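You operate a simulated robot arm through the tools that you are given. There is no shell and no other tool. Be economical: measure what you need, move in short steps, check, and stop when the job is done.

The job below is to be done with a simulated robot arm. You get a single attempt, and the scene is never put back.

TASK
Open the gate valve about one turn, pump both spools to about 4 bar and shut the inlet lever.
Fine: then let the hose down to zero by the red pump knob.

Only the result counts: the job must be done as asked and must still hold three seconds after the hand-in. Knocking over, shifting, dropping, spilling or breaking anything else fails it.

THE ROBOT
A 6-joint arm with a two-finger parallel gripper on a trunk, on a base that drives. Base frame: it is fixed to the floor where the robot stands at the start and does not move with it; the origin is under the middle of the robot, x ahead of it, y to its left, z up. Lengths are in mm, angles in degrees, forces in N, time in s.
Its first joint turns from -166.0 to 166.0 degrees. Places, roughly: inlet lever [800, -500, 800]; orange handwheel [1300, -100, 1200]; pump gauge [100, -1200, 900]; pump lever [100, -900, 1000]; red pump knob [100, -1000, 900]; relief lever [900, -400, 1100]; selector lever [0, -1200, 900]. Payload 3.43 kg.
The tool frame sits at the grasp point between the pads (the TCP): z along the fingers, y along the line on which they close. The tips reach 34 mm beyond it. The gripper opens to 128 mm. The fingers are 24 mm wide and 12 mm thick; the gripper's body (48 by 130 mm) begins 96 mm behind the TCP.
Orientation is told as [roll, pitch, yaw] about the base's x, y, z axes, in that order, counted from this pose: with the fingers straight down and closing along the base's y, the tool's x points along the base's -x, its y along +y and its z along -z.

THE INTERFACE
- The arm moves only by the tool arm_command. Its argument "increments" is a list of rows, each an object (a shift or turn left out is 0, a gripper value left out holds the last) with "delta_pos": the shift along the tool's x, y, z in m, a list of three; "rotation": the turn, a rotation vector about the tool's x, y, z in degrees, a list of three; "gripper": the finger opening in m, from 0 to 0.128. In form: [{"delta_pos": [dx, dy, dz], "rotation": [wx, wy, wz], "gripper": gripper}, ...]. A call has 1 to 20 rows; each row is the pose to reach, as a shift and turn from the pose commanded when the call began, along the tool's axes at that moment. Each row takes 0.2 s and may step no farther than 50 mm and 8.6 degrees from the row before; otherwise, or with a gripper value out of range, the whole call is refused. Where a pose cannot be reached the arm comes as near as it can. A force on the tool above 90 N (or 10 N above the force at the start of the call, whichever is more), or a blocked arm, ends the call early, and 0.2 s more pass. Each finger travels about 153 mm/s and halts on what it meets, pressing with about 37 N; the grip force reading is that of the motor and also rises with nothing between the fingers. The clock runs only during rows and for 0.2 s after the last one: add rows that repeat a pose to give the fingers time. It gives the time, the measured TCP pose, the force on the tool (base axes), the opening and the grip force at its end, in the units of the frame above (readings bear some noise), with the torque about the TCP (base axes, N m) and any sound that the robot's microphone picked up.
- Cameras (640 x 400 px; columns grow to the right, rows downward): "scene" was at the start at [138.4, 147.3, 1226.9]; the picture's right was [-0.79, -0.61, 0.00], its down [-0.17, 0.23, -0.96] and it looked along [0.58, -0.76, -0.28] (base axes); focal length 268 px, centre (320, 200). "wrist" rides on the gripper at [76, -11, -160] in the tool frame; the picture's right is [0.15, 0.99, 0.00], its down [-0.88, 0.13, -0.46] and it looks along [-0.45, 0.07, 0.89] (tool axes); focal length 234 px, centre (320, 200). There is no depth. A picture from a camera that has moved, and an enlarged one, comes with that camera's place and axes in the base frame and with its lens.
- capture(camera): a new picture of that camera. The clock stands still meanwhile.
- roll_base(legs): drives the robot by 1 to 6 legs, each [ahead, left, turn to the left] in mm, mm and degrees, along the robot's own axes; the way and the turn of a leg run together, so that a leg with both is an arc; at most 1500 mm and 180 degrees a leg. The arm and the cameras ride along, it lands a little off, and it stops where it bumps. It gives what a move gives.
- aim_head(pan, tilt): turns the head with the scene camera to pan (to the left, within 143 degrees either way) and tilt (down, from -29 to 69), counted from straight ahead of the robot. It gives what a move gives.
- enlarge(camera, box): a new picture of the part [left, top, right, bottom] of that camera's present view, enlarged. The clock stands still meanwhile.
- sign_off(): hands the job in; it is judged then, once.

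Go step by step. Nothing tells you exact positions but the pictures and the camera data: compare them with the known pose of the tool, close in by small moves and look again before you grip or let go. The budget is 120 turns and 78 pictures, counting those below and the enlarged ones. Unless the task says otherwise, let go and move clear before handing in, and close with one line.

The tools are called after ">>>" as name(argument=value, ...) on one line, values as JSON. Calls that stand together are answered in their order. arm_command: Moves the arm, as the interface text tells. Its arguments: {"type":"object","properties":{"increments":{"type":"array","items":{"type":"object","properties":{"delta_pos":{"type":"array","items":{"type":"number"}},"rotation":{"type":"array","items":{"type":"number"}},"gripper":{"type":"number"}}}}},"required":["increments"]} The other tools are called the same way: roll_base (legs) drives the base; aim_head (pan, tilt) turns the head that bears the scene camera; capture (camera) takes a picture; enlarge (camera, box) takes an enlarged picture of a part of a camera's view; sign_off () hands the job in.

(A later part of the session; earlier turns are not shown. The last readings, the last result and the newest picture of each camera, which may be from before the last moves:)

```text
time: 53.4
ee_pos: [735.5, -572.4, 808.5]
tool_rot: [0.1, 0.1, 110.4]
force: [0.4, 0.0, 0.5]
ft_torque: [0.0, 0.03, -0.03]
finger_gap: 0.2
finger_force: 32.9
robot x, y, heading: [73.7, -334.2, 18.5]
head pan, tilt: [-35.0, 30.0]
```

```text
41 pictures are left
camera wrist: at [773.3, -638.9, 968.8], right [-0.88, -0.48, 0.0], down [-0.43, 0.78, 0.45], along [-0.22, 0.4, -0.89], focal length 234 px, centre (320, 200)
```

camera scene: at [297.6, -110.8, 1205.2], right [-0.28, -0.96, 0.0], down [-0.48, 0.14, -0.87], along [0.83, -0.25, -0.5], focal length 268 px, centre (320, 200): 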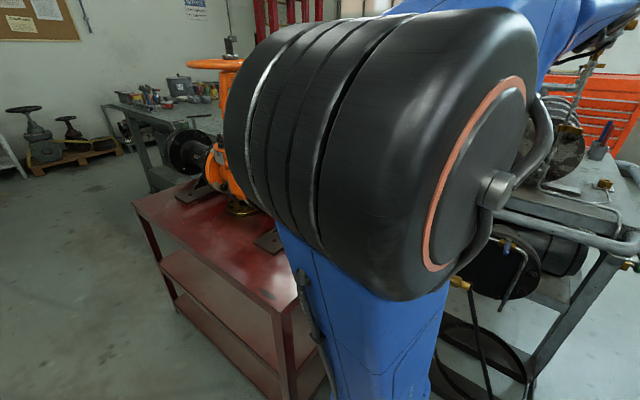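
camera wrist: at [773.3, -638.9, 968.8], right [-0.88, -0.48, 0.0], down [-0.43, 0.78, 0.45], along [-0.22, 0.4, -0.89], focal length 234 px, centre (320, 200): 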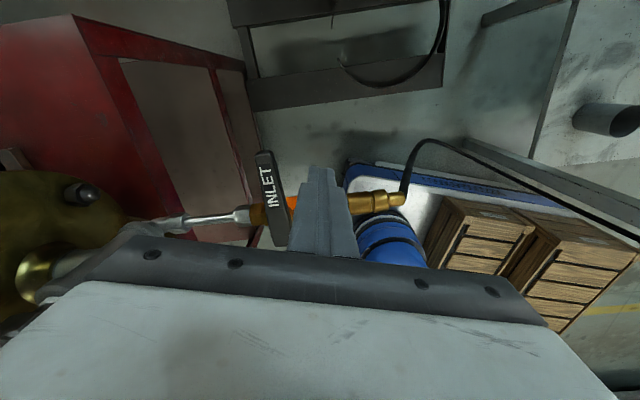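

The lever is where expected. I lower beside it and push the first half of the swing.

>>> arm_command(increments=[{"delta_pos": [0, 0, 0.024]}, {"delta_pos": [0, 0, 0.047]}, {"delta_pos": [0.0003, -0.0141, 0.047]}, {"delta_pos": [0.0026, -0.0261, 0.047]}, {"delta_pos": [0.003, -0.0384, 0.047]}, {"delta_pos": [0.0015, -0.0505, 0.047]}, {"delta_pos": [-0.0018, -0.0623, 0.047]}, {"delta_pos": [-0.0071, -0.0734, 0.047]}])

>>> capture(camera="wrist")

```text
time: 54.8
ee_pos: [764.9, -565.6, 760.3]
tool_rot: [1.0, 0.0, 110.3]
force: [-39.7, -13.3, 14.1]
ft_torque: [0.76, -1.05, 0.37]
finger_gap: 0.2
finger_force: 33.0
robot x, y, heading: [69.1, -338.3, 18.4]
head pan, tilt: [-35.0, 30.0]
stopped in row 6: the force on the tool passed its limit at 105 N (the readings are from after the stop); the commanded pose is now the measured one
```

```text
40 pictures are left
camera wrist: at [804.3, -631.2, 920.6], right [-0.88, -0.48, 0.02], down [-0.42, 0.78, 0.46], along [-0.23, 0.4, -0.89], focal length 234 px, centre (320, 200)
```

wrist: 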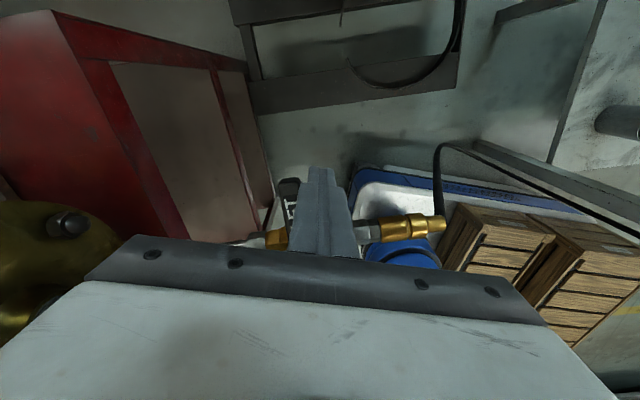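

The lever won't go that way (stop at 105 N), so it must open the other way, toward the hose. I'll lift, straddle the lever with open fingers and turn it clockwise.

>>> arm_command(increments=[{"delta_pos": [0, 0.008, 0]}, {"delta_pos": [0, 0.008, -0.03]}, {"delta_pos": [0, 0.008, -0.065]}, {"delta_pos": [-0.005, -0.01, -0.065], "rotation": [0, 0, -7.5], "gripper": 0.064}, {"delta_pos": [-0.0109, -0.0222, -0.065], "rotation": [0, 0, -15], "gripper": 0.064}, {"delta_pos": [-0.0109, -0.0222, -0.065], "rotation": [0, 0, -15], "gripper": 0.064}])

>>> capture(camera="wrist")

```text
time: 56.2
ee_pos: [787.0, -544.3, 824.4]
tool_rot: [0.7, -0.2, 125.4]
force: [0.3, 0.0, -0.5]
ft_torque: [0.02, 0.01, 0.0]
finger_gap: 64.2
finger_force: 0.0
robot x, y, heading: [73.8, -338.0, 18.5]
head pan, tilt: [-35.0, 30.0]
```

```text
39 pictures are left
camera wrist: at [841.4, -598.0, 983.7], right [-0.72, -0.69, 0.01], down [-0.61, 0.64, 0.46], along [-0.33, 0.32, -0.89], focal length 234 px, centre (320, 200)
```

wrist: 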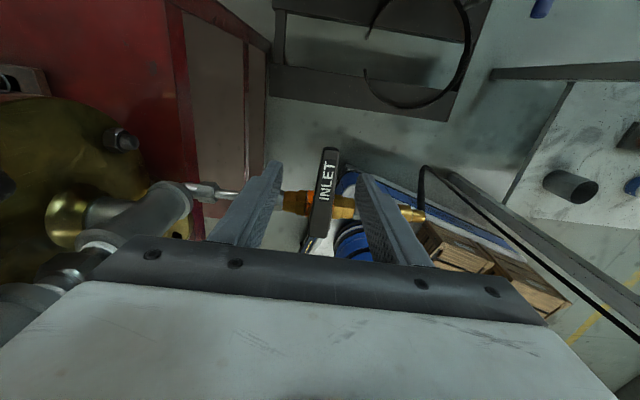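

The lever sits between the fingers. I lower over it, narrow the fingers and turn it clockwise, half way first.

>>> arm_command(increments=[{"delta_pos": [0, 0, 0.03]}, {"delta_pos": [0, 0, 0.061], "gripper": 0.05}, {"delta_pos": [0, 0, 0.061], "gripper": 0.046}, {"delta_pos": [0, 0.01, 0.061], "rotation": [0, 0, 8.2]}, {"delta_pos": [-0.0012, 0.0199, 0.061], "rotation": [0, 0, 16.4]}, {"delta_pos": [-0.0036, 0.0296, 0.061], "rotation": [0, 0, 24.6]}, {"delta_pos": [-0.0075, 0.0387, 0.061], "rotation": [0, 0, 32.8]}, {"delta_pos": [-0.0127, 0.0473, 0.061], "rotation": [0, 0, 41]}])

>>> capture(camera="wrist")

```text
time: 58.0
ee_pos: [741.6, -561.4, 763.3]
tool_rot: [0.6, 0.3, 84.3]
force: [1.2, 0.1, -0.2]
ft_torque: [0.02, 0.0, 0.0]
finger_gap: 45.8
finger_force: 0.7
robot x, y, heading: [72.9, -335.5, 18.5]
head pan, tilt: [-35.0, 30.0]
```

```text
38 pictures are left
camera wrist: at [746.9, -636.9, 923.0], right [-1.0, -0.05, 0.01], down [-0.04, 0.89, 0.45], along [-0.03, 0.45, -0.89], focal length 234 px, centre (320, 200)
```

wrist: 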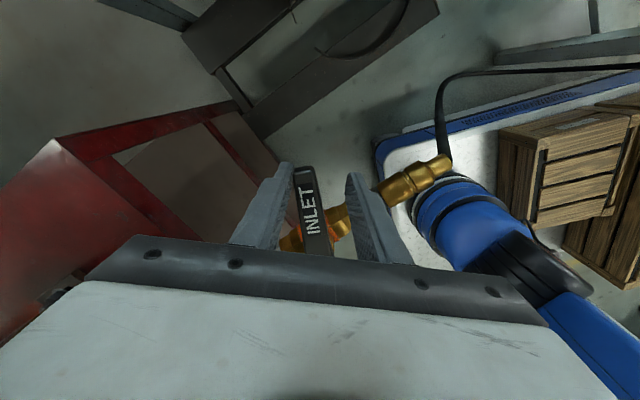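

>>> arm_command(increments=[{"delta_pos": [0.0003, 0.01, 0], "rotation": [0, 0, 8.2]}, {"delta_pos": [-0.0008, 0.02, 0], "rotation": [0, 0, 16.4]}, {"delta_pos": [-0.0035, 0.0296, 0], "rotation": [0, 0, 24.6]}, {"delta_pos": [-0.0074, 0.0388, 0], "rotation": [0, 0, 32.8]}, {"delta_pos": [-0.0126, 0.0474, 0], "rotation": [0, 0, 41]}, {"delta_pos": [-0.0189, 0.0551, 0], "rotation": [0, 0, 49.2]}, {"delta_pos": [-0.0263, 0.0619, 0], "rotation": [0, 0, 57]}, {"delta_pos": [-0.0318, 0.0659, 0], "rotation": [0, 0, 62]}])

>>> capture(camera="wrist")

```text
time: 59.8
ee_pos: [679.2, -523.3, 763.6]
tool_rot: [0.1, 0.7, 22.3]
force: [0.0, -1.3, 0.6]
ft_torque: [0.02, 0.03, 0.01]
finger_gap: 46.3
finger_force: 0.2
robot x, y, heading: [71.8, -340.8, 18.6]
head pan, tilt: [-35.0, 30.0]
```

```text
37 pictures are left
camera wrist: at [615.8, -561.1, 925.0], right [-0.51, 0.86, 0.0], down [0.77, 0.46, 0.44], along [0.38, 0.23, -0.9], focal length 234 px, centre (320, 200)
```

wrist: 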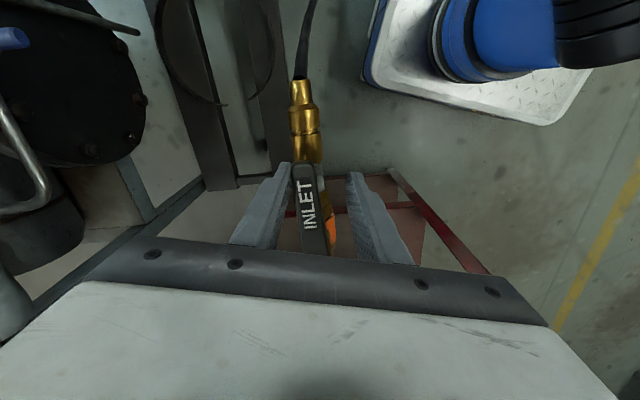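

>>> arm_command(increments=[{"delta_pos": [0.0005, 0.004, 0], "rotation": [0, 0, 3]}, {"delta_pos": [0.001, 0.009, 0], "rotation": [0, 0, 6]}, {"delta_pos": [0.001, 0.009, 0], "rotation": [0, 0, 6]}])

>>> enlarge(camera="wrist", box=[220, 60, 420, 260])

```text
time: 60.6
ee_pos: [676.2, -517.3, 764.6]
tool_rot: [-0.1, 0.8, 16.4]
force: [22.0, -14.6, 4.0]
ft_torque: [-0.24, -0.23, 0.75]
finger_gap: 57.6
finger_force: 10.2
robot x, y, heading: [72.6, -336.5, 18.7]
head pan, tilt: [-35.0, 30.0]
```

```text
2.00 times, centred on (320, 160) of wrist
camera zoom: at [607.7, -548.2, 925.5], right [-0.42, 0.91, 0.0], down [0.81, 0.38, 0.44], along [0.4, 0.19, -0.9], focal length 468 px, centre (320, 280)
```

zoom: 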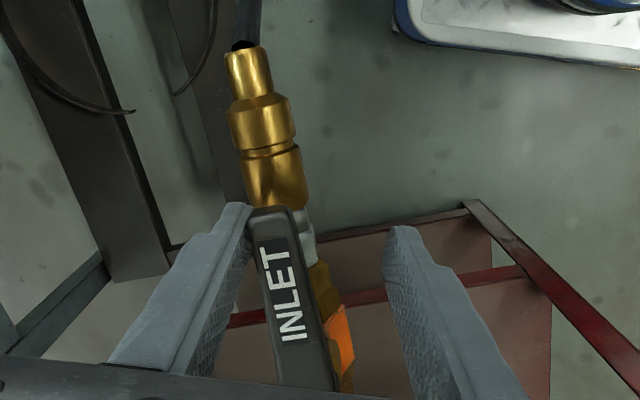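

The lever is now at its stop, in line with the pipe (open). I back off, lift clear and turn to inspect the pump.

>>> arm_command(increments=[{"delta_pos": [0, -0.012, 0], "gripper": 0.06}, {"delta_pos": [0, -0.012, -0.04], "gripper": 0.06}, {"delta_pos": [0, -0.012, -0.085]}, {"delta_pos": [0, -0.012, -0.13]}, {"delta_pos": [0, -0.012, -0.175]}, {"delta_pos": [0, -0.012, -0.22]}, {"delta_pos": [0, -0.012, -0.265]}, {"delta_pos": [0, -0.012, -0.31]}, {"delta_pos": [0, -0.012, -0.33]}])

>>> capture(camera="wrist")

>>> aim_head(pan=-112, tilt=25)

>>> capture(camera="scene")

```text
time: 62.6
ee_pos: [683.4, -523.7, 1094.5]
tool_rot: [0.0, 0.8, 16.3]
force: [-0.3, -0.6, 0.3]
ft_torque: [0.01, -0.01, 0.01]
finger_gap: 59.6
finger_force: 0.0
robot x, y, heading: [68.9, -338.6, 18.7]
head pan, tilt: [-35.0, 30.0]
```

```text
35 pictures are left
camera wrist: at [617.1, -556.2, 1255.1], right [-0.42, 0.91, 0.0], down [0.81, 0.38, 0.44], along [0.4, 0.19, -0.9], focal length 234 px, centre (320, 200)
```

wrist: 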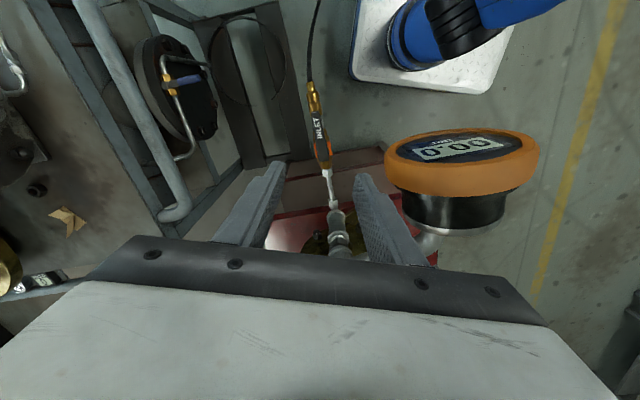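

```text
time: 64.1
ee_pos: [683.8, -524.7, 1093.0]
tool_rot: [0.0, 0.8, 16.4]
force: [0.1, 0.6, 0.0]
ft_torque: [-0.02, 0.01, -0.02]
finger_gap: 60.1
finger_force: 0.1
robot x, y, heading: [69.6, -337.4, 18.9]
head pan, tilt: [-112.0, 25.0]
```

```text
34 pictures are left
camera scene: at [73.1, -195.1, 1213.2], right [-1.0, 0.06, 0.0], down [0.03, 0.42, -0.91], along [-0.05, -0.9, -0.42], focal length 268 px, centre (320, 200)
```

scene: 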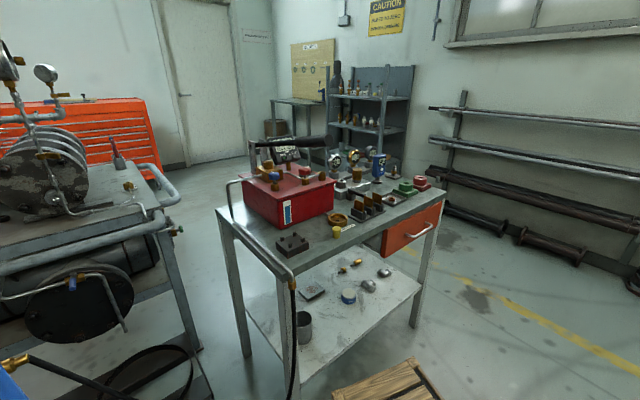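

Excellent view: inlet lever in line, rig gauge 00.0, and the pump is in clear sight. Zooming on the pump.

>>> enlarge(camera="scene", box=[225, 125, 385, 245])

```text
3.33 times, centred on (305, 185) of scene
camera zoom: at [73.1, -195.1, 1213.2], right [-1.0, 0.06, 0.0], down [0.03, 0.42, -0.91], along [-0.05, -0.9, -0.42], focal length 893 px, centre (370, 250)
```

zoom: 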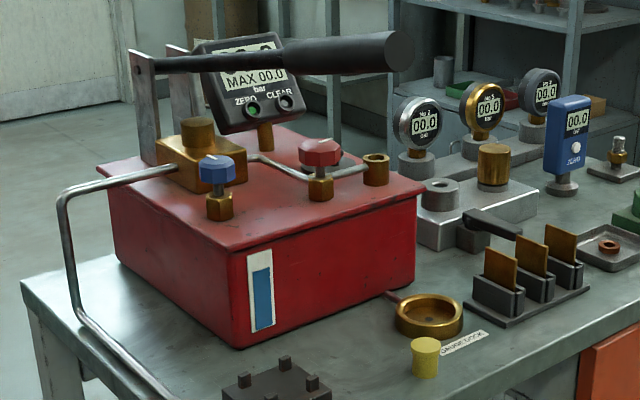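

Next I swing the arm over to the pump with the wrist camera facing it, to fix positions of lever and knobs from a second viewpoint.

>>> arm_command(increments=[{"delta_pos": [0.0405, -0.0254, -0.004], "rotation": [0, 0, 6.2], "gripper": 0.06}, {"delta_pos": [0.0818, -0.047, -0.008], "rotation": [0, 0, 12.5]}, {"delta_pos": [0.1237, -0.0646, -0.012], "rotation": [0, 0, 18.7]}, {"delta_pos": [0.1658, -0.0785, -0.016], "rotation": [0, 0, 25]}, {"delta_pos": [0.2077, -0.0885, -0.02], "rotation": [0, 0, 31.2]}, {"delta_pos": [0.2491, -0.095, -0.024], "rotation": [0, 0, 37.4]}, {"delta_pos": [0.2898, -0.0978, -0.028], "rotation": [0, 0, 43.7]}, {"delta_pos": [0.3296, -0.0972, -0.032], "rotation": [0, 0, 50]}, {"delta_pos": [0.368, -0.0934, -0.036], "rotation": [0, 0, 56.2]}, {"delta_pos": [0.4047, -0.0866, -0.04], "rotation": [0, 0, 62.4]}, {"delta_pos": [0.4397, -0.0767, -0.044], "rotation": [0, 0, 68.6]}, {"delta_pos": [0.4726, -0.0643, -0.048], "rotation": [0, 0, 74.9]}, {"delta_pos": [0.5035, -0.0495, -0.052], "rotation": [0, 0, 81.1]}, {"delta_pos": [0.5318, -0.0325, -0.056], "rotation": [0, 0, 87.4]}, {"delta_pos": [0.5576, -0.0136, -0.06], "rotation": [0, 0, 93.6]}, {"delta_pos": [0.5808, 0.007, -0.064], "rotation": [0, 0, 99.8]}, {"delta_pos": [0.6012, 0.0288, -0.066], "rotation": [0, 0, 106]}])

>>> capture(camera="wrist")

>>> capture(camera="scene")

```text
time: 67.7
ee_pos: [97.6, -664.5, 1169.9]
tool_rot: [-0.7, -0.2, -89.7]
force: [0.4, -0.2, -0.3]
ft_torque: [-0.02, 0.01, 0.02]
finger_gap: 60.1
finger_force: 0.0
robot x, y, heading: [73.4, -338.0, 18.8]
head pan, tilt: [-112.0, 25.0]
```

```text
32 pictures are left
camera wrist: at [87.4, -587.7, 1328.3], right [0.99, 0.15, -0.01], down [0.14, -0.88, 0.46], along [0.06, -0.45, -0.89], focal length 234 px, centre (320, 200)
```

wrist: 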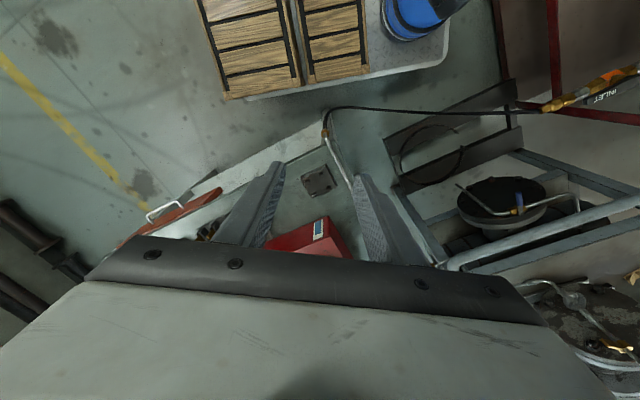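

```text
31 pictures are left
camera scene: at [73.1, -195.1, 1213.2], right [-1.0, 0.06, 0.0], down [0.03, 0.42, -0.91], along [-0.05, -0.9, -0.42], focal length 268 px, centre (320, 200)
```

scene: 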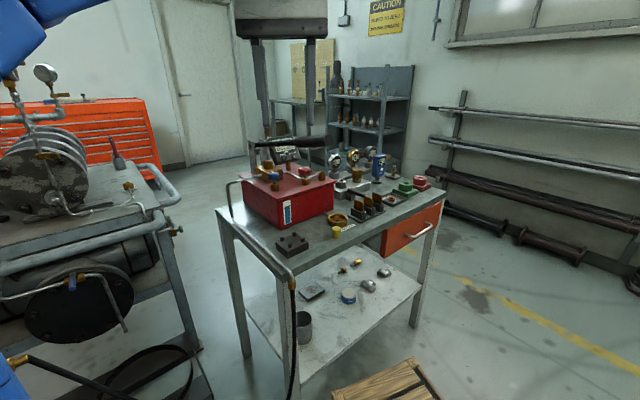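

>>> arm_command(increments=[{"delta_pos": [-0.045, 0, 0]}, {"delta_pos": [-0.09, 0, 0]}, {"delta_pos": [-0.135, 0, 0]}, {"delta_pos": [-0.17, 0, 0]}, {"delta_pos": [-0.17, 0, 0]}])

>>> capture(camera="wrist")

```text
time: 68.9
ee_pos: [100.4, -833.2, 1157.6]
tool_rot: [-0.9, -0.5, -89.6]
force: [-0.8, 0.3, 0.9]
ft_torque: [0.0, -0.01, 0.02]
finger_gap: 60.0
finger_force: 0.1
out of reach, approached as far as the arm can: row 3, 4, 5
robot x, y, heading: [67.7, -337.8, 18.4]
head pan, tilt: [-112.0, 25.0]
```

```text
30 pictures are left
camera wrist: at [90.3, -755.6, 1317.0], right [0.99, 0.15, -0.02], down [0.14, -0.88, 0.46], along [0.06, -0.46, -0.89], focal length 234 px, centre (320, 200)
```

wrist: 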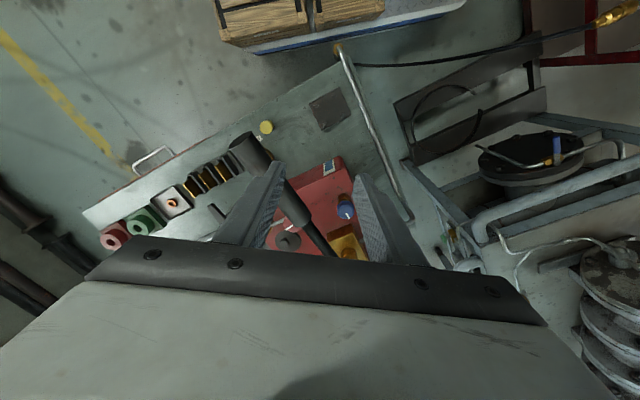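

The pump lever's handle end triangulates to about (22, -829, 1075), and the lever runs back toward (140, -975) and its pivot. I'll align the fingers across the handle above it and check.

>>> arm_command(increments=[{"delta_pos": [-0.004, -0.011, 0], "rotation": [0, 0, -7], "gripper": 0.1}, {"delta_pos": [-0.009, -0.022, 0], "rotation": [0, 0, -14]}, {"delta_pos": [-0.014, -0.034, 0], "rotation": [0, 0, -21]}, {"delta_pos": [-0.018, -0.045, 0], "rotation": [0, 0, -28]}, {"delta_pos": [-0.023, -0.056, 0], "rotation": [0, 0, -34.6]}, {"delta_pos": [-0.023, -0.056, 0], "rotation": [0, 0, -34.6]}])

>>> capture(camera="wrist")

```text
time: 70.3
ee_pos: [46.2, -851.3, 1145.8]
tool_rot: [-1.1, 0.1, -55.0]
force: [-0.2, 0.0, 0.4]
ft_torque: [0.04, 0.0, -0.02]
finger_gap: 99.9
finger_force: 0.0
out of reach, approached as far as the arm can: row 1, 2, 3, 4, 5, 6
robot x, y, heading: [69.2, -340.1, 18.6]
head pan, tilt: [-112.0, 25.0]
```

```text
29 pictures are left
camera wrist: at [-3.4, -793.8, 1305.3], right [0.73, 0.69, -0.02], down [0.62, -0.64, 0.45], along [0.3, -0.34, -0.89], focal length 234 px, centre (320, 200)
```

wrist: 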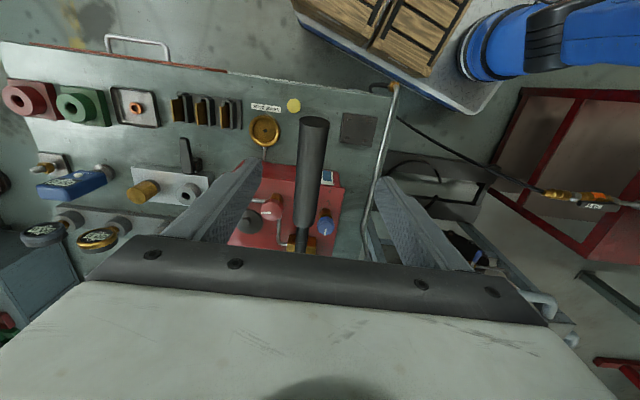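

The handle is centred between the fingers. I lower and grip it.

>>> arm_command(increments=[{"delta_pos": [0, 0, 0.039]}, {"delta_pos": [0, 0, 0.076]}, {"delta_pos": [0, 0, 0.076], "gripper": 0.02}, {"delta_pos": [0, 0, 0.076]}, {"delta_pos": [0, 0, 0.076]}, {"delta_pos": [0, 0, 0.076]}])

>>> enlarge(camera="scene", box=[225, 105, 385, 225])

```text
time: 71.7
ee_pos: [44.8, -854.8, 1068.9]
tool_rot: [-0.6, 0.3, -55.1]
force: [-37.8, -24.9, -1.2]
ft_torque: [0.77, -0.06, 0.5]
finger_gap: 45.7
finger_force: 22.5
robot x, y, heading: [69.3, -337.6, 18.2]
head pan, tilt: [-112.0, 25.0]
```

```text
3.33 times, centred on (305, 165) of scene
camera zoom: at [71.5, -196.2, 1213.3], right [-1.0, 0.06, 0.0], down [0.03, 0.42, -0.91], along [-0.05, -0.9, -0.42], focal length 893 px, centre (370, 317)
```

zoom: 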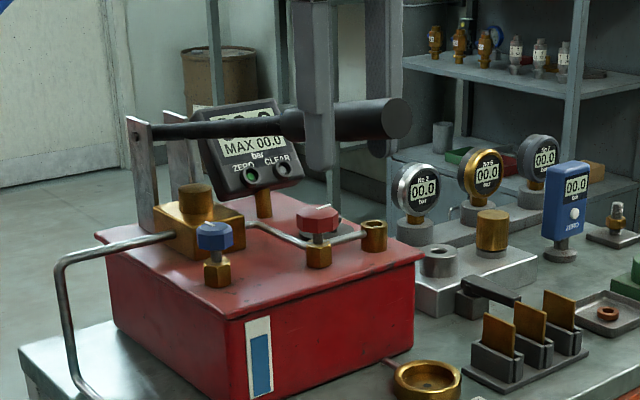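

>>> arm_command(increments=[{"delta_pos": [0, -0.003, 0]}, {"delta_pos": [0, -0.006, 0]}, {"delta_pos": [0, -0.006, 0]}])

>>> arm_command(increments=[{"delta_pos": [0, 0, -0.012]}, {"delta_pos": [0, 0, -0.025]}, {"delta_pos": [0, 0, -0.025]}])

```text
time: 72.5
ee_pos: [40.4, -857.1, 1067.6]
tool_rot: [-0.7, 0.2, -55.0]
force: [-19.5, -16.5, 1.2]
ft_torque: [-0.11, -0.38, 0.38]
finger_gap: 34.6
finger_force: 12.8
robot x, y, heading: [72.7, -339.6, 18.6]
head pan, tilt: [-112.0, 25.0]
```

```text
time: 73.3
ee_pos: [38.9, -858.6, 1092.6]
tool_rot: [-0.7, 0.2, -55.0]
force: [-15.5, -11.4, -16.3]
ft_torque: [0.14, -0.58, 1.11]
finger_gap: 29.9
finger_force: 44.5
robot x, y, heading: [71.5, -339.6, 18.2]
head pan, tilt: [-112.0, 25.0]
```

>>> enlarge(camera="scene", box=[225, 105, 385, 225])

```text
3.33 times, centred on (305, 165) of scene
camera zoom: at [72.4, -195.9, 1213.3], right [-1.0, 0.06, 0.0], down [0.03, 0.42, -0.91], along [-0.05, -0.9, -0.42], focal length 893 px, centre (370, 317)
```

zoom: 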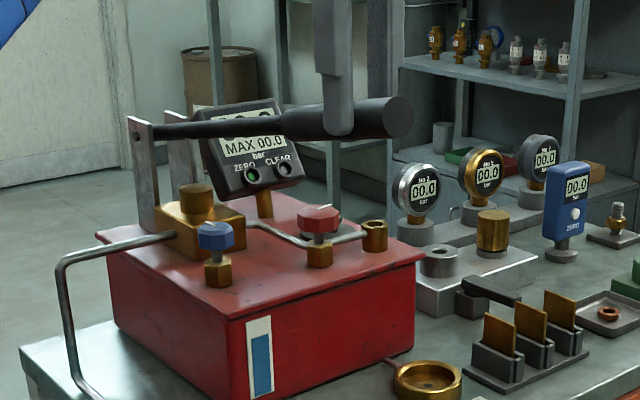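

The gripper slid up along the handle: the lever is at its upper stop. I go back down with it and press the down-stroke.

>>> arm_command(increments=[{"delta_pos": [0, 0, 0.025]}, {"delta_pos": [0.001, 0, 0.037]}, {"delta_pos": [0.003, 0, 0.049]}, {"delta_pos": [0.005, 0, 0.061]}, {"delta_pos": [0.006, 0, 0.073]}, {"delta_pos": [0.007, 0, 0.085]}])

>>> enlarge(camera="scene", box=[225, 105, 385, 225])

```text
time: 74.7
ee_pos: [34.7, -852.5, 1008.1]
tool_rot: [-0.6, 0.3, -55.0]
force: [-35.1, -40.1, 4.9]
ft_torque: [-1.19, -0.81, 1.16]
finger_gap: 29.9
finger_force: 45.5
robot x, y, heading: [72.5, -338.3, 18.5]
head pan, tilt: [-112.0, 25.0]
```

```text
3.33 times, centred on (305, 165) of scene
camera zoom: at [71.8, -196.8, 1213.4], right [-1.0, 0.06, 0.0], down [0.03, 0.42, -0.91], along [-0.05, -0.9, -0.42], focal length 893 px, centre (370, 317)
```

zoom: 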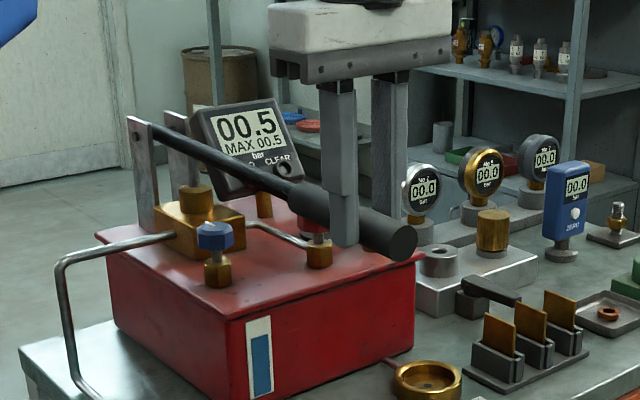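

One down-stroke gave 0.5 bar. I recentre sideways and test how far down the stroke goes.

>>> arm_command(increments=[{"delta_pos": [0, -0.006, 0]}, {"delta_pos": [0, -0.01, 0.01]}, {"delta_pos": [0, -0.01, 0.02]}, {"delta_pos": [0, -0.01, 0.03]}, {"delta_pos": [-0.002, -0.01, 0.04]}])

>>> enlarge(camera="scene", box=[225, 105, 385, 225])

```text
time: 75.9
ee_pos: [28.3, -858.3, 971.6]
tool_rot: [-0.9, 0.2, -55.1]
force: [41.6, 21.2, 5.0]
ft_torque: [0.33, -1.75, 0.42]
finger_gap: 46.5
finger_force: 23.3
robot x, y, heading: [74.5, -339.1, 18.4]
head pan, tilt: [-112.0, 25.0]
```

```text
3.33 times, centred on (305, 165) of scene
camera zoom: at [74.3, -194.3, 1213.1], right [-1.0, 0.06, 0.0], down [0.02, 0.42, -0.91], along [-0.06, -0.9, -0.42], focal length 893 px, centre (370, 317)
```

zoom: 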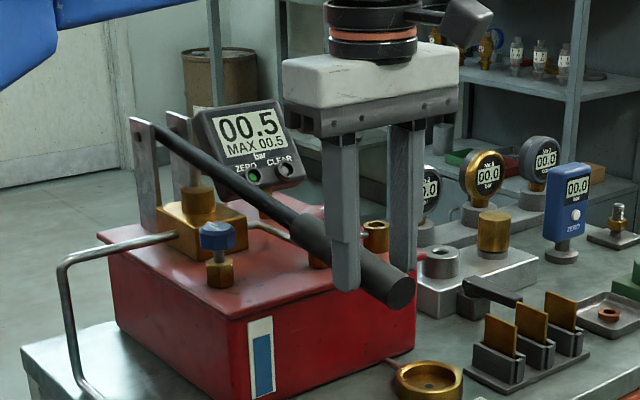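

>>> arm_command(increments=[{"delta_pos": [0.002, 0.005, -0.016]}, {"delta_pos": [0.003, 0.005, -0.032]}, {"delta_pos": [0.003, 0.005, -0.048]}, {"delta_pos": [0.001, 0.005, -0.064]}, {"delta_pos": [-0.001, 0.005, -0.08]}, {"delta_pos": [-0.003, 0.005, -0.096]}, {"delta_pos": [-0.003, 0.005, -0.096]}, {"delta_pos": [-0.001, 0.005, -0.08]}, {"delta_pos": [0.001, 0.005, -0.064]}, {"delta_pos": [0.003, 0.005, -0.048]}, {"delta_pos": [0.003, 0.005, -0.032]}, {"delta_pos": [0.002, 0.005, -0.016]}, {"delta_pos": [0, 0.005, 0]}])

>>> enlarge(camera="scene", box=[225, 105, 385, 225])

```text
time: 78.7
ee_pos: [32.5, -854.9, 969.2]
tool_rot: [-0.8, 0.3, -54.9]
force: [22.4, 14.3, 2.9]
ft_torque: [0.43, -0.7, 0.29]
finger_gap: 34.9
finger_force: 13.2
robot x, y, heading: [71.6, -337.4, 18.4]
head pan, tilt: [-112.0, 25.0]
```

```text
3.33 times, centred on (305, 165) of scene
camera zoom: at [73.7, -194.5, 1213.1], right [-1.0, 0.06, 0.0], down [0.02, 0.42, -0.91], along [-0.06, -0.9, -0.42], focal length 893 px, centre (370, 317)
```

zoom: 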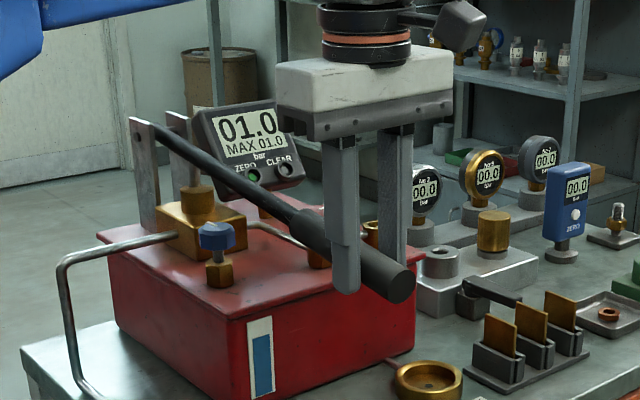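

Each full stroke adds 0.5 bar (now 1.0). Two more strokes follow, then I'll check again.

>>> arm_command(increments=[{"delta_pos": [0.003, 0.003, -0.024]}, {"delta_pos": [0.003, 0.003, -0.048]}, {"delta_pos": [0.0, 0.003, -0.072]}, {"delta_pos": [-0.003, 0.003, -0.097]}, {"delta_pos": [-0.003, 0.003, -0.097]}, {"delta_pos": [0.0, 0.003, -0.072]}, {"delta_pos": [0.003, 0.003, -0.048]}, {"delta_pos": [0.003, 0.003, -0.024]}, {"delta_pos": [0, 0.003, 0]}, {"delta_pos": [0, 0.003, 0]}, {"delta_pos": [0.003, 0.003, -0.024]}, {"delta_pos": [0.003, 0.003, -0.048]}, {"delta_pos": [0.0, 0.003, -0.072]}, {"delta_pos": [-0.003, 0.003, -0.097]}, {"delta_pos": [-0.003, 0.003, -0.097]}, {"delta_pos": [0.0, 0.003, -0.072]}, {"delta_pos": [0.003, 0.003, -0.048]}, {"delta_pos": [0.003, 0.003, -0.024]}, {"delta_pos": [0, 0.003, 0]}, {"delta_pos": [0, 0.003, 0]}])

>>> enlarge(camera="scene", box=[225, 105, 385, 225])

```text
time: 82.9
ee_pos: [35.1, -853.8, 969.2]
tool_rot: [-0.8, 0.2, -54.9]
force: [9.4, 0.7, 4.3]
ft_torque: [0.12, -1.41, 1.0]
finger_gap: 29.7
finger_force: 45.1
robot x, y, heading: [69.7, -339.8, 18.7]
head pan, tilt: [-112.0, 25.0]
```

```text
3.33 times, centred on (305, 165) of scene
camera zoom: at [73.4, -194.9, 1213.2], right [-1.0, 0.06, 0.0], down [0.03, 0.42, -0.91], along [-0.05, -0.9, -0.42], focal length 893 px, centre (370, 317)
```

zoom: 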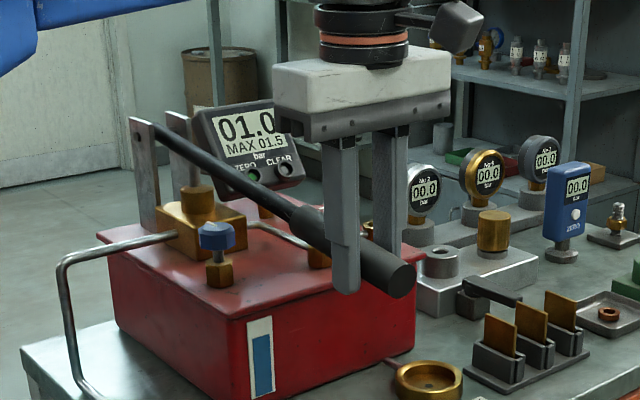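

The gauge shows 1.0 with MAX 1.5, so pressure is bleeding off or equalising. I wait a moment and look again.

>>> arm_command(increments=[{"delta_pos": [0, 0, 0]}, {"delta_pos": [0, 0, 0]}, {"delta_pos": [0, 0, 0]}, {"delta_pos": [0, 0, 0]}, {"delta_pos": [0, 0, 0]}, {"delta_pos": [0, 0, 0]}, {"delta_pos": [0, 0, 0]}, {"delta_pos": [0, 0, 0]}, {"delta_pos": [0, 0, 0]}, {"delta_pos": [0, 0, 0]}])

>>> enlarge(camera="scene", box=[255, 120, 345, 190])

```text
time: 85.1
ee_pos: [35.3, -854.1, 969.0]
tool_rot: [-0.8, 0.2, -55.0]
force: [24.0, 9.6, 3.4]
ft_torque: [0.99, -0.99, 1.14]
finger_gap: 29.8
finger_force: 44.8
robot x, y, heading: [67.7, -338.3, 18.6]
head pan, tilt: [-112.0, 25.0]
```

```text
5.71 times, centred on (300, 155) of scene
camera zoom: at [73.8, -194.8, 1213.2], right [-1.0, 0.06, 0.0], down [0.02, 0.42, -0.91], along [-0.06, -0.9, -0.42], focal length 1531 px, centre (434, 457)
```

zoom: 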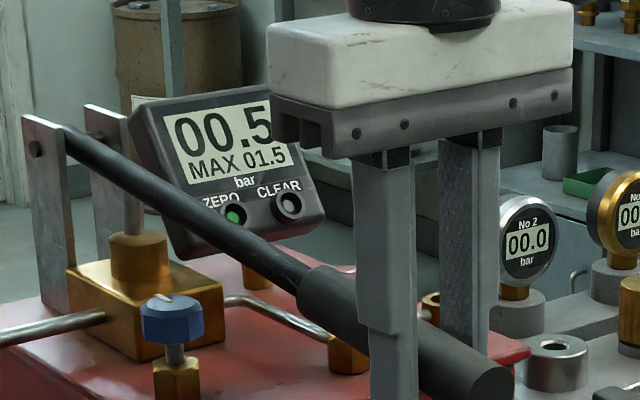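

Pressure keeps decaying (0.5 now), so something leaks. I raise the lever, let go, and then examine the red knob, the relief lever and the rig gauge.

>>> arm_command(increments=[{"delta_pos": [0.003, 0, -0.024]}, {"delta_pos": [0.003, 0, -0.048]}, {"delta_pos": [0.0, 0, -0.072]}, {"delta_pos": [-0.003, 0, -0.097]}, {"delta_pos": [-0.003, 0, -0.097], "gripper": 0.1}, {"delta_pos": [-0.003, 0, -0.097], "gripper": 0.1}, {"delta_pos": [-0.003, 0, -0.135]}, {"delta_pos": [-0.003, 0, -0.172]}, {"delta_pos": [-0.003, 0, -0.172]}])

>>> enlarge(camera="wrist", box=[220, 100, 400, 260])

>>> enlarge(camera="scene", box=[245, 120, 345, 220])

```text
time: 87.1
ee_pos: [37.2, -855.0, 1141.6]
tool_rot: [-0.9, 0.1, -55.0]
force: [0.3, 0.3, -0.5]
ft_torque: [0.0, 0.01, -0.04]
finger_gap: 99.9
finger_force: 0.1
robot x, y, heading: [69.9, -339.2, 18.7]
head pan, tilt: [-112.0, 25.0]
```

```text
2.50 times, centred on (310, 180) of wrist
camera zoom: at [-12.4, -798.4, 1302.0], right [0.73, 0.69, -0.02], down [0.62, -0.64, 0.45], along [0.3, -0.34, -0.89], focal length 585 px, centre (345, 250)
```

zoom: 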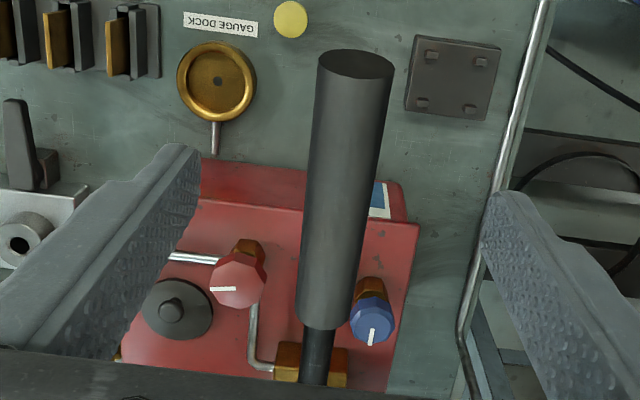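

```text
4.00 times, centred on (295, 170) of scene
camera zoom: at [73.1, -195.1, 1213.2], right [-1.0, 0.06, 0.0], down [0.03, 0.42, -0.91], along [-0.05, -0.9, -0.42], focal length 1072 px, centre (420, 320)
```

zoom: 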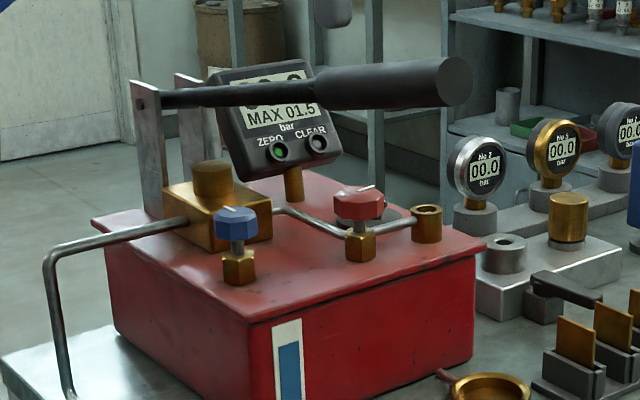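

>>> aim_head(pan=-36, tilt=22)

>>> capture(camera="scene")

```text
time: 88.5
ee_pos: [37.8, -855.6, 1142.5]
tool_rot: [-0.9, 0.2, -55.0]
force: [-0.6, 0.6, -0.3]
ft_torque: [0.01, -0.01, 0.0]
finger_gap: 100.0
finger_force: 0.1
robot x, y, heading: [71.9, -336.5, 18.3]
head pan, tilt: [-36.0, 22.0]
```

```text
19 pictures are left
camera scene: at [167.1, -131.1, 1218.1], right [-0.3, -0.95, 0.0], down [-0.36, 0.11, -0.93], along [0.88, -0.28, -0.37], focal length 268 px, centre (320, 200)
```

scene: 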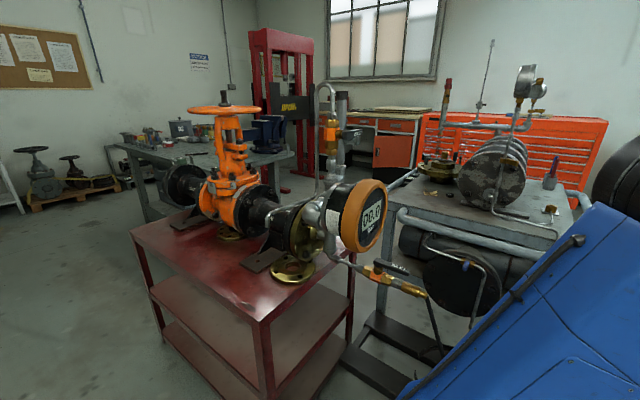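

>>> enlarge(camera="scene", box=[290, 80, 430, 280])

```text
2.00 times, centred on (360, 180) of scene
camera zoom: at [167.1, -131.1, 1218.1], right [-0.3, -0.95, 0.0], down [-0.36, 0.11, -0.93], along [0.88, -0.28, -0.37], focal length 536 px, centre (240, 240)
```

zoom: 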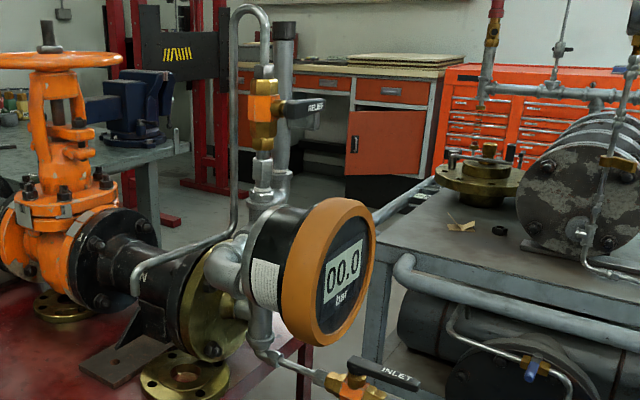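

The rig gauge reads 00.0, the relief lever lies across its riser (shut) and the inlet is open. The likeliest leak is the red release knob standing open, so I go over to it. It's at about (75, -1022, 923).

>>> arm_command(increments=[{"delta_pos": [0, -0.033, 0], "rotation": [0, 0, -8.3]}, {"delta_pos": [0, -0.065, 0], "rotation": [0, 0, -16.6]}, {"delta_pos": [-0.026, -0.065, 0.01], "rotation": [0, 0, -25]}, {"delta_pos": [-0.052, -0.065, 0.025], "rotation": [0, 0, -33.3]}, {"delta_pos": [-0.08, -0.065, 0.045], "rotation": [0, 0, -41.6]}, {"delta_pos": [-0.106, -0.065, 0.065], "rotation": [0, 0, -50], "gripper": 0.08}, {"delta_pos": [-0.132, -0.065, 0.085], "rotation": [0, 0, -58.3]}, {"delta_pos": [-0.158, -0.065, 0.1], "rotation": [0, 0, -66.6]}, {"delta_pos": [-0.158, -0.065, 0.11], "rotation": [0, 0, -75]}, {"delta_pos": [-0.158, -0.065, 0.11], "rotation": [0, 0, -83.3]}, {"delta_pos": [-0.158, -0.065, 0.11], "rotation": [0, 0, -91.6]}, {"delta_pos": [-0.158, -0.065, 0.11], "rotation": [0, 0, -100]}, {"delta_pos": [-0.158, -0.065, 0.11], "rotation": [0, 0, -100]}])

>>> capture(camera="wrist")

```text
time: 91.3
ee_pos: [73.5, -1022.5, 1030.4]
tool_rot: [0.4, 0.7, 45.0]
force: [-0.6, -0.2, -0.2]
ft_torque: [0.03, 0.06, 0.01]
finger_gap: 80.1
finger_force: 0.1
out of reach, approached as far as the arm can: row 1, 2, 3, 4
robot x, y, heading: [72.0, -341.1, 18.3]
head pan, tilt: [-36.0, 22.0]
```

```text
17 pictures are left
camera wrist: at [30.6, -1083.2, 1191.0], right [-0.8, 0.6, 0.01], down [0.54, 0.72, 0.45], along [0.26, 0.36, -0.9], focal length 234 px, centre (320, 200)
```

wrist: 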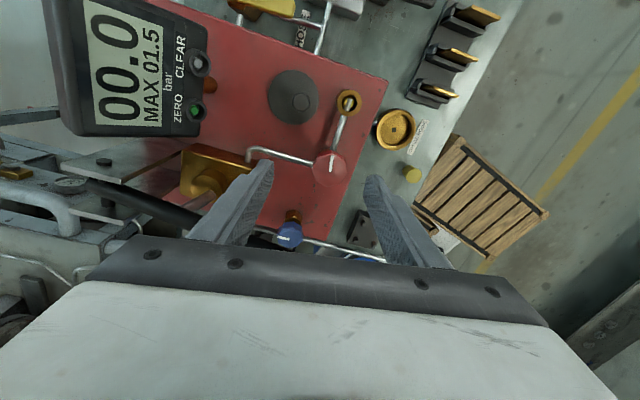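

The red knob refines to (71, -1005, 940). I centre over it, lower so only the fingertips reach it, and close.

>>> arm_command(increments=[{"delta_pos": [-0.0106, 0.0142, 0]}, {"delta_pos": [-0.0106, 0.0142, 0.035]}, {"delta_pos": [-0.0106, 0.0142, 0.068]}, {"delta_pos": [-0.0106, 0.0142, 0.068], "gripper": 0.02}, {"delta_pos": [-0.0106, 0.0142, 0.068]}, {"delta_pos": [-0.0106, 0.0142, 0.068]}])

>>> capture(camera="wrist")

```text
time: 92.7
ee_pos: [71.5, -1007.2, 961.8]
tool_rot: [0.3, 0.7, 45.0]
force: [12.2, -11.1, 1.6]
ft_torque: [-1.23, -0.05, -0.02]
finger_gap: 37.7
finger_force: 44.8
robot x, y, heading: [70.9, -341.9, 18.5]
head pan, tilt: [-36.0, 22.0]
```

```text
16 pictures are left
camera wrist: at [27.7, -1067.5, 1121.7], right [-0.8, 0.6, 0.01], down [0.54, 0.72, 0.45], along [0.26, 0.36, -0.9], focal length 234 px, centre (320, 200)
```

wrist: 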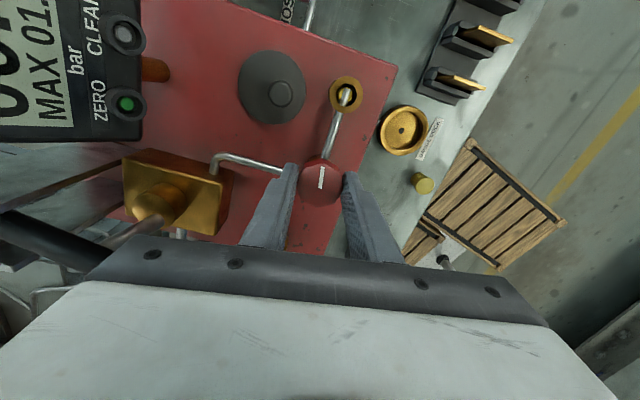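

Firm grip on the red knob. I turn it clockwise, watching the torque.

>>> arm_command(increments=[{"rotation": [0, 0, 8]}, {"rotation": [0, 0, 16]}, {"rotation": [0, 0, 24]}, {"rotation": [0, 0, 32]}, {"rotation": [0, 0, 40]}, {"rotation": [0, 0, 40]}])

>>> capture(camera="wrist")

```text
time: 94.1
ee_pos: [68.4, -1005.9, 960.3]
tool_rot: [-0.1, 0.8, 4.9]
force: [-19.3, -8.7, -20.0]
ft_torque: [-0.17, 1.23, -0.03]
finger_gap: 37.5
finger_force: 44.8
robot x, y, heading: [72.0, -339.7, 18.4]
head pan, tilt: [-36.0, 22.0]
```

```text
15 pictures are left
camera wrist: at [-3.9, -1023.8, 1121.9], right [-0.23, 0.97, 0.0], down [0.87, 0.2, 0.44], along [0.43, 0.1, -0.9], focal length 234 px, centre (320, 200)
```

wrist: 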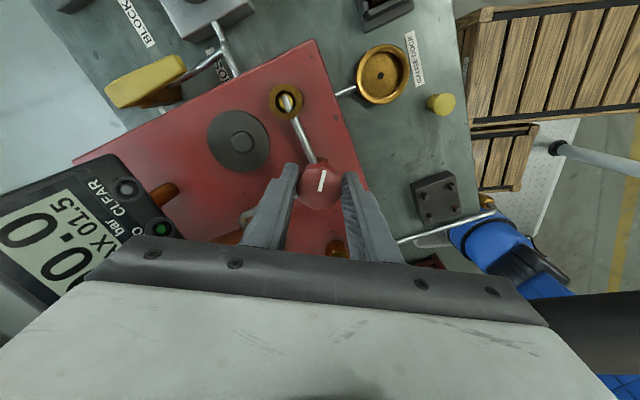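

The knob turned freely 40° with the gripper, so it was indeed not shut. The pump lever limits the angle, so I re-grip and turn further.

>>> arm_command(increments=[{"gripper": 0.058}, {"delta_pos": [0, 0, -0.025], "gripper": 0.058}, {"delta_pos": [0, 0, -0.025], "rotation": [0, 0, -8.4]}, {"delta_pos": [0, 0, -0.025], "rotation": [0, 0, -16.8]}, {"delta_pos": [0, 0, -0.025], "rotation": [0, 0, -25.2]}, {"delta_pos": [0, 0, -0.025], "rotation": [0, 0, -33.6]}, {"delta_pos": [0, 0, -0.025], "rotation": [0, 0, -42]}, {"delta_pos": [0, 0, -0.025], "rotation": [0, 0, -50.4]}, {"delta_pos": [0, 0, -0.025], "rotation": [0, 0, -58.8]}, {"delta_pos": [0, 0, -0.025], "rotation": [0, 0, -67]}, {"delta_pos": [0, 0, 0], "rotation": [0, 0, -67]}, {"delta_pos": [0, 0, 0], "rotation": [0, 0, -67], "gripper": 0.02}, {"delta_pos": [0, 0, 0], "rotation": [0, 0, -67]}, {"delta_pos": [0, 0, 0], "rotation": [0, 0, -67]}])

>>> arm_command(increments=[{"rotation": [0, 0, 8.2]}, {"rotation": [0, 0, 16.4]}, {"rotation": [0, 0, 24.6]}, {"rotation": [0, 0, 32.8]}, {"rotation": [0, 0, 41]}, {"rotation": [0, 0, 49.2]}, {"rotation": [0, 0, 57.4]}, {"rotation": [0, 0, 65.6]}, {"rotation": [0, 0, 73]}])

>>> capture(camera="wrist")

```text
time: 96.5
ee_pos: [90.7, -1012.8, 973.4]
tool_rot: [2.8, 1.5, 62.5]
force: [-26.1, 18.1, -1.0]
ft_torque: [0.61, 0.53, -0.22]
finger_gap: 75.5
finger_force: 14.7
out of reach, approached as far as the arm can: row 9, 10, 11
robot x, y, heading: [73.3, -338.9, 18.4]
head pan, tilt: [-36.0, 22.0]
stopped in row 11: the force on the tool passed its limit at 184 N (the readings are from after the stop); the commanded pose is now the measured one
```

```text
time: 98.5
ee_pos: [89.1, -1013.5, 974.4]
tool_rot: [-0.7, 2.8, -10.6]
force: [-59.9, -6.3, 4.0]
ft_torque: [0.53, -3.86, 2.16]
finger_gap: 48.6
finger_force: 0.1
robot x, y, heading: [72.7, -340.8, 18.3]
head pan, tilt: [-36.0, 22.0]
```

```text
14 pictures are left
camera wrist: at [22.2, -1011.2, 1137.7], right [0.04, 1.0, 0.0], down [0.91, -0.03, 0.41], along [0.41, -0.02, -0.91], focal length 234 px, centre (320, 200)
```

wrist: 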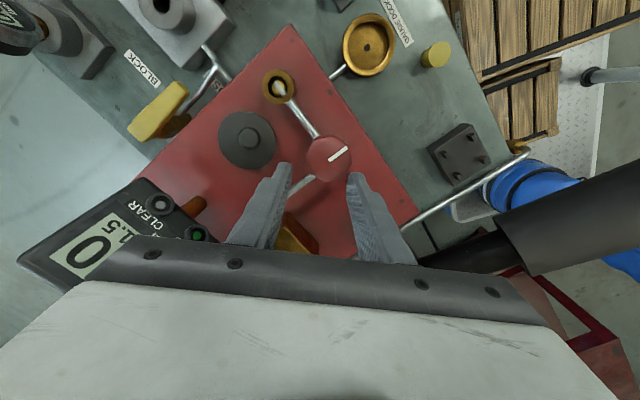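

The wrist ran into its yaw limit and slipped sideways, but the pump hasn't shifted, and the knob mark now shows about 105° clockwise in total. I lift, re-centre within the safe yaw range and grip again.

>>> arm_command(increments=[{"delta_pos": [0.004, 0, -0.002], "gripper": 0.062}, {"delta_pos": [0.004, 0, -0.035]}, {"delta_pos": [0.0191, 0.0041, -0.035], "rotation": [0, -2.5, -8.3]}, {"delta_pos": [0.0191, 0.0041, -0.035], "rotation": [0, -2.5, -16.5]}, {"delta_pos": [0.0191, 0.0041, -0.035], "rotation": [0, -2.5, -24.8]}, {"delta_pos": [0.0191, 0.0041, -0.035], "rotation": [0, -2.5, -33]}, {"delta_pos": [0.0191, 0.0041, -0.035], "rotation": [0, -2.5, -41.3]}, {"delta_pos": [0.0191, 0.0041, -0.035], "rotation": [0, -2.5, -49.5]}, {"delta_pos": [0.0191, 0.0041, -0.035], "rotation": [0, -2.5, -57]}, {"delta_pos": [0.0191, 0.0041, -0.035], "rotation": [0, -2.5, -57]}])

>>> capture(camera="wrist")

```text
refused: row 3 steps farther than a row can; nothing moved
```

```text
13 pictures are left
camera wrist: at [22.2, -1011.2, 1137.7], right [0.04, 1.0, 0.0], down [0.91, -0.03, 0.41], along [0.41, -0.02, -0.91], focal length 234 px, centre (320, 200)
```

wrist: 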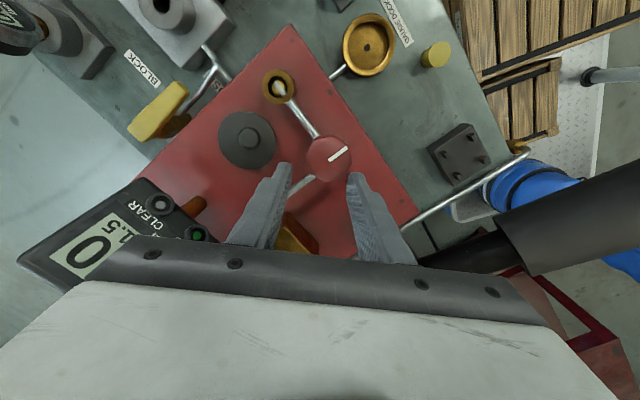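

>>> arm_command(increments=[{"delta_pos": [0.004, 0, -0.002], "gripper": 0.062}, {"delta_pos": [0.004, 0, -0.035], "rotation": [0, -2.5, 0]}, {"delta_pos": [0.0191, 0.0041, -0.035], "rotation": [0, -2.5, -8.3]}, {"delta_pos": [0.0191, 0.0041, -0.035], "rotation": [0, -2.5, -16.5]}, {"delta_pos": [0.0191, 0.0041, -0.035], "rotation": [0, -2.5, -24.8]}, {"delta_pos": [0.0191, 0.0041, -0.035], "rotation": [0, -2.5, -33]}, {"delta_pos": [0.0191, 0.0041, -0.035], "rotation": [0, -2.5, -41.3]}, {"delta_pos": [0.0191, 0.0041, -0.035], "rotation": [0, -2.5, -49.5]}, {"delta_pos": [0.0191, 0.0041, -0.035], "rotation": [0, -2.5, -57]}, {"delta_pos": [0.0191, 0.0041, -0.035], "rotation": [0, -2.5, -57]}])

```text
time: 100.7
ee_pos: [79.3, -1006.4, 1009.6]
tool_rot: [1.0, 0.1, 46.8]
force: [0.0, -0.4, -0.2]
ft_torque: [-0.02, 0.01, -0.04]
finger_gap: 61.7
finger_force: 0.1
robot x, y, heading: [74.0, -334.9, 18.5]
head pan, tilt: [-36.0, 22.0]
```

>>> arm_command(increments=[{"delta_pos": [0.0055, 0.0058, 0.0]}, {"delta_pos": [0.0055, 0.0058, 0.024]}, {"delta_pos": [0.0055, 0.0058, 0.047]}, {"delta_pos": [0.0055, 0.0058, 0.047], "gripper": 0.02}, {"delta_pos": [0.0055, 0.0058, 0.047]}, {"delta_pos": [0.0055, 0.0058, 0.047]}, {"delta_pos": [0.0055, 0.0058, 0.047], "rotation": [0, 0, 8]}, {"delta_pos": [0.0055, 0.0058, 0.047], "rotation": [0, 0, 16]}, {"delta_pos": [0.0055, 0.0058, 0.047], "rotation": [0, 0, 24]}, {"delta_pos": [0.0055, 0.0058, 0.047], "rotation": [0, 0, 32]}, {"delta_pos": [0.0055, 0.0058, 0.047], "rotation": [0, 0, 40]}, {"delta_pos": [0.0055, 0.0058, 0.047], "rotation": [0, 0, 48]}, {"delta_pos": [0.0055, 0.0058, 0.047], "rotation": [0, 0, 48]}])

>>> capture(camera="wrist")

```text
time: 103.5
ee_pos: [70.8, -1005.8, 961.6]
tool_rot: [0.6, 0.8, -1.3]
force: [0.6, -7.2, 1.6]
ft_torque: [-0.8, 0.02, 0.31]
finger_gap: 37.6
finger_force: 45.1
robot x, y, heading: [69.6, -339.6, 18.4]
head pan, tilt: [-36.0, 22.0]
```

```text
12 pictures are left
camera wrist: at [-3.7, -1017.7, 1123.0], right [-0.12, 0.99, 0.01], down [0.89, 0.1, 0.45], along [0.44, 0.07, -0.9], focal length 234 px, centre (320, 200)
```

wrist: 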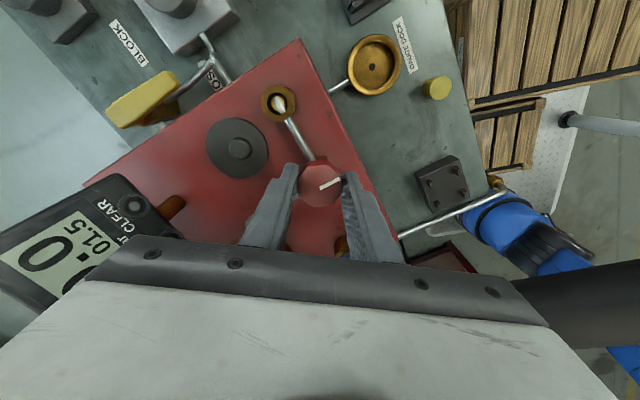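

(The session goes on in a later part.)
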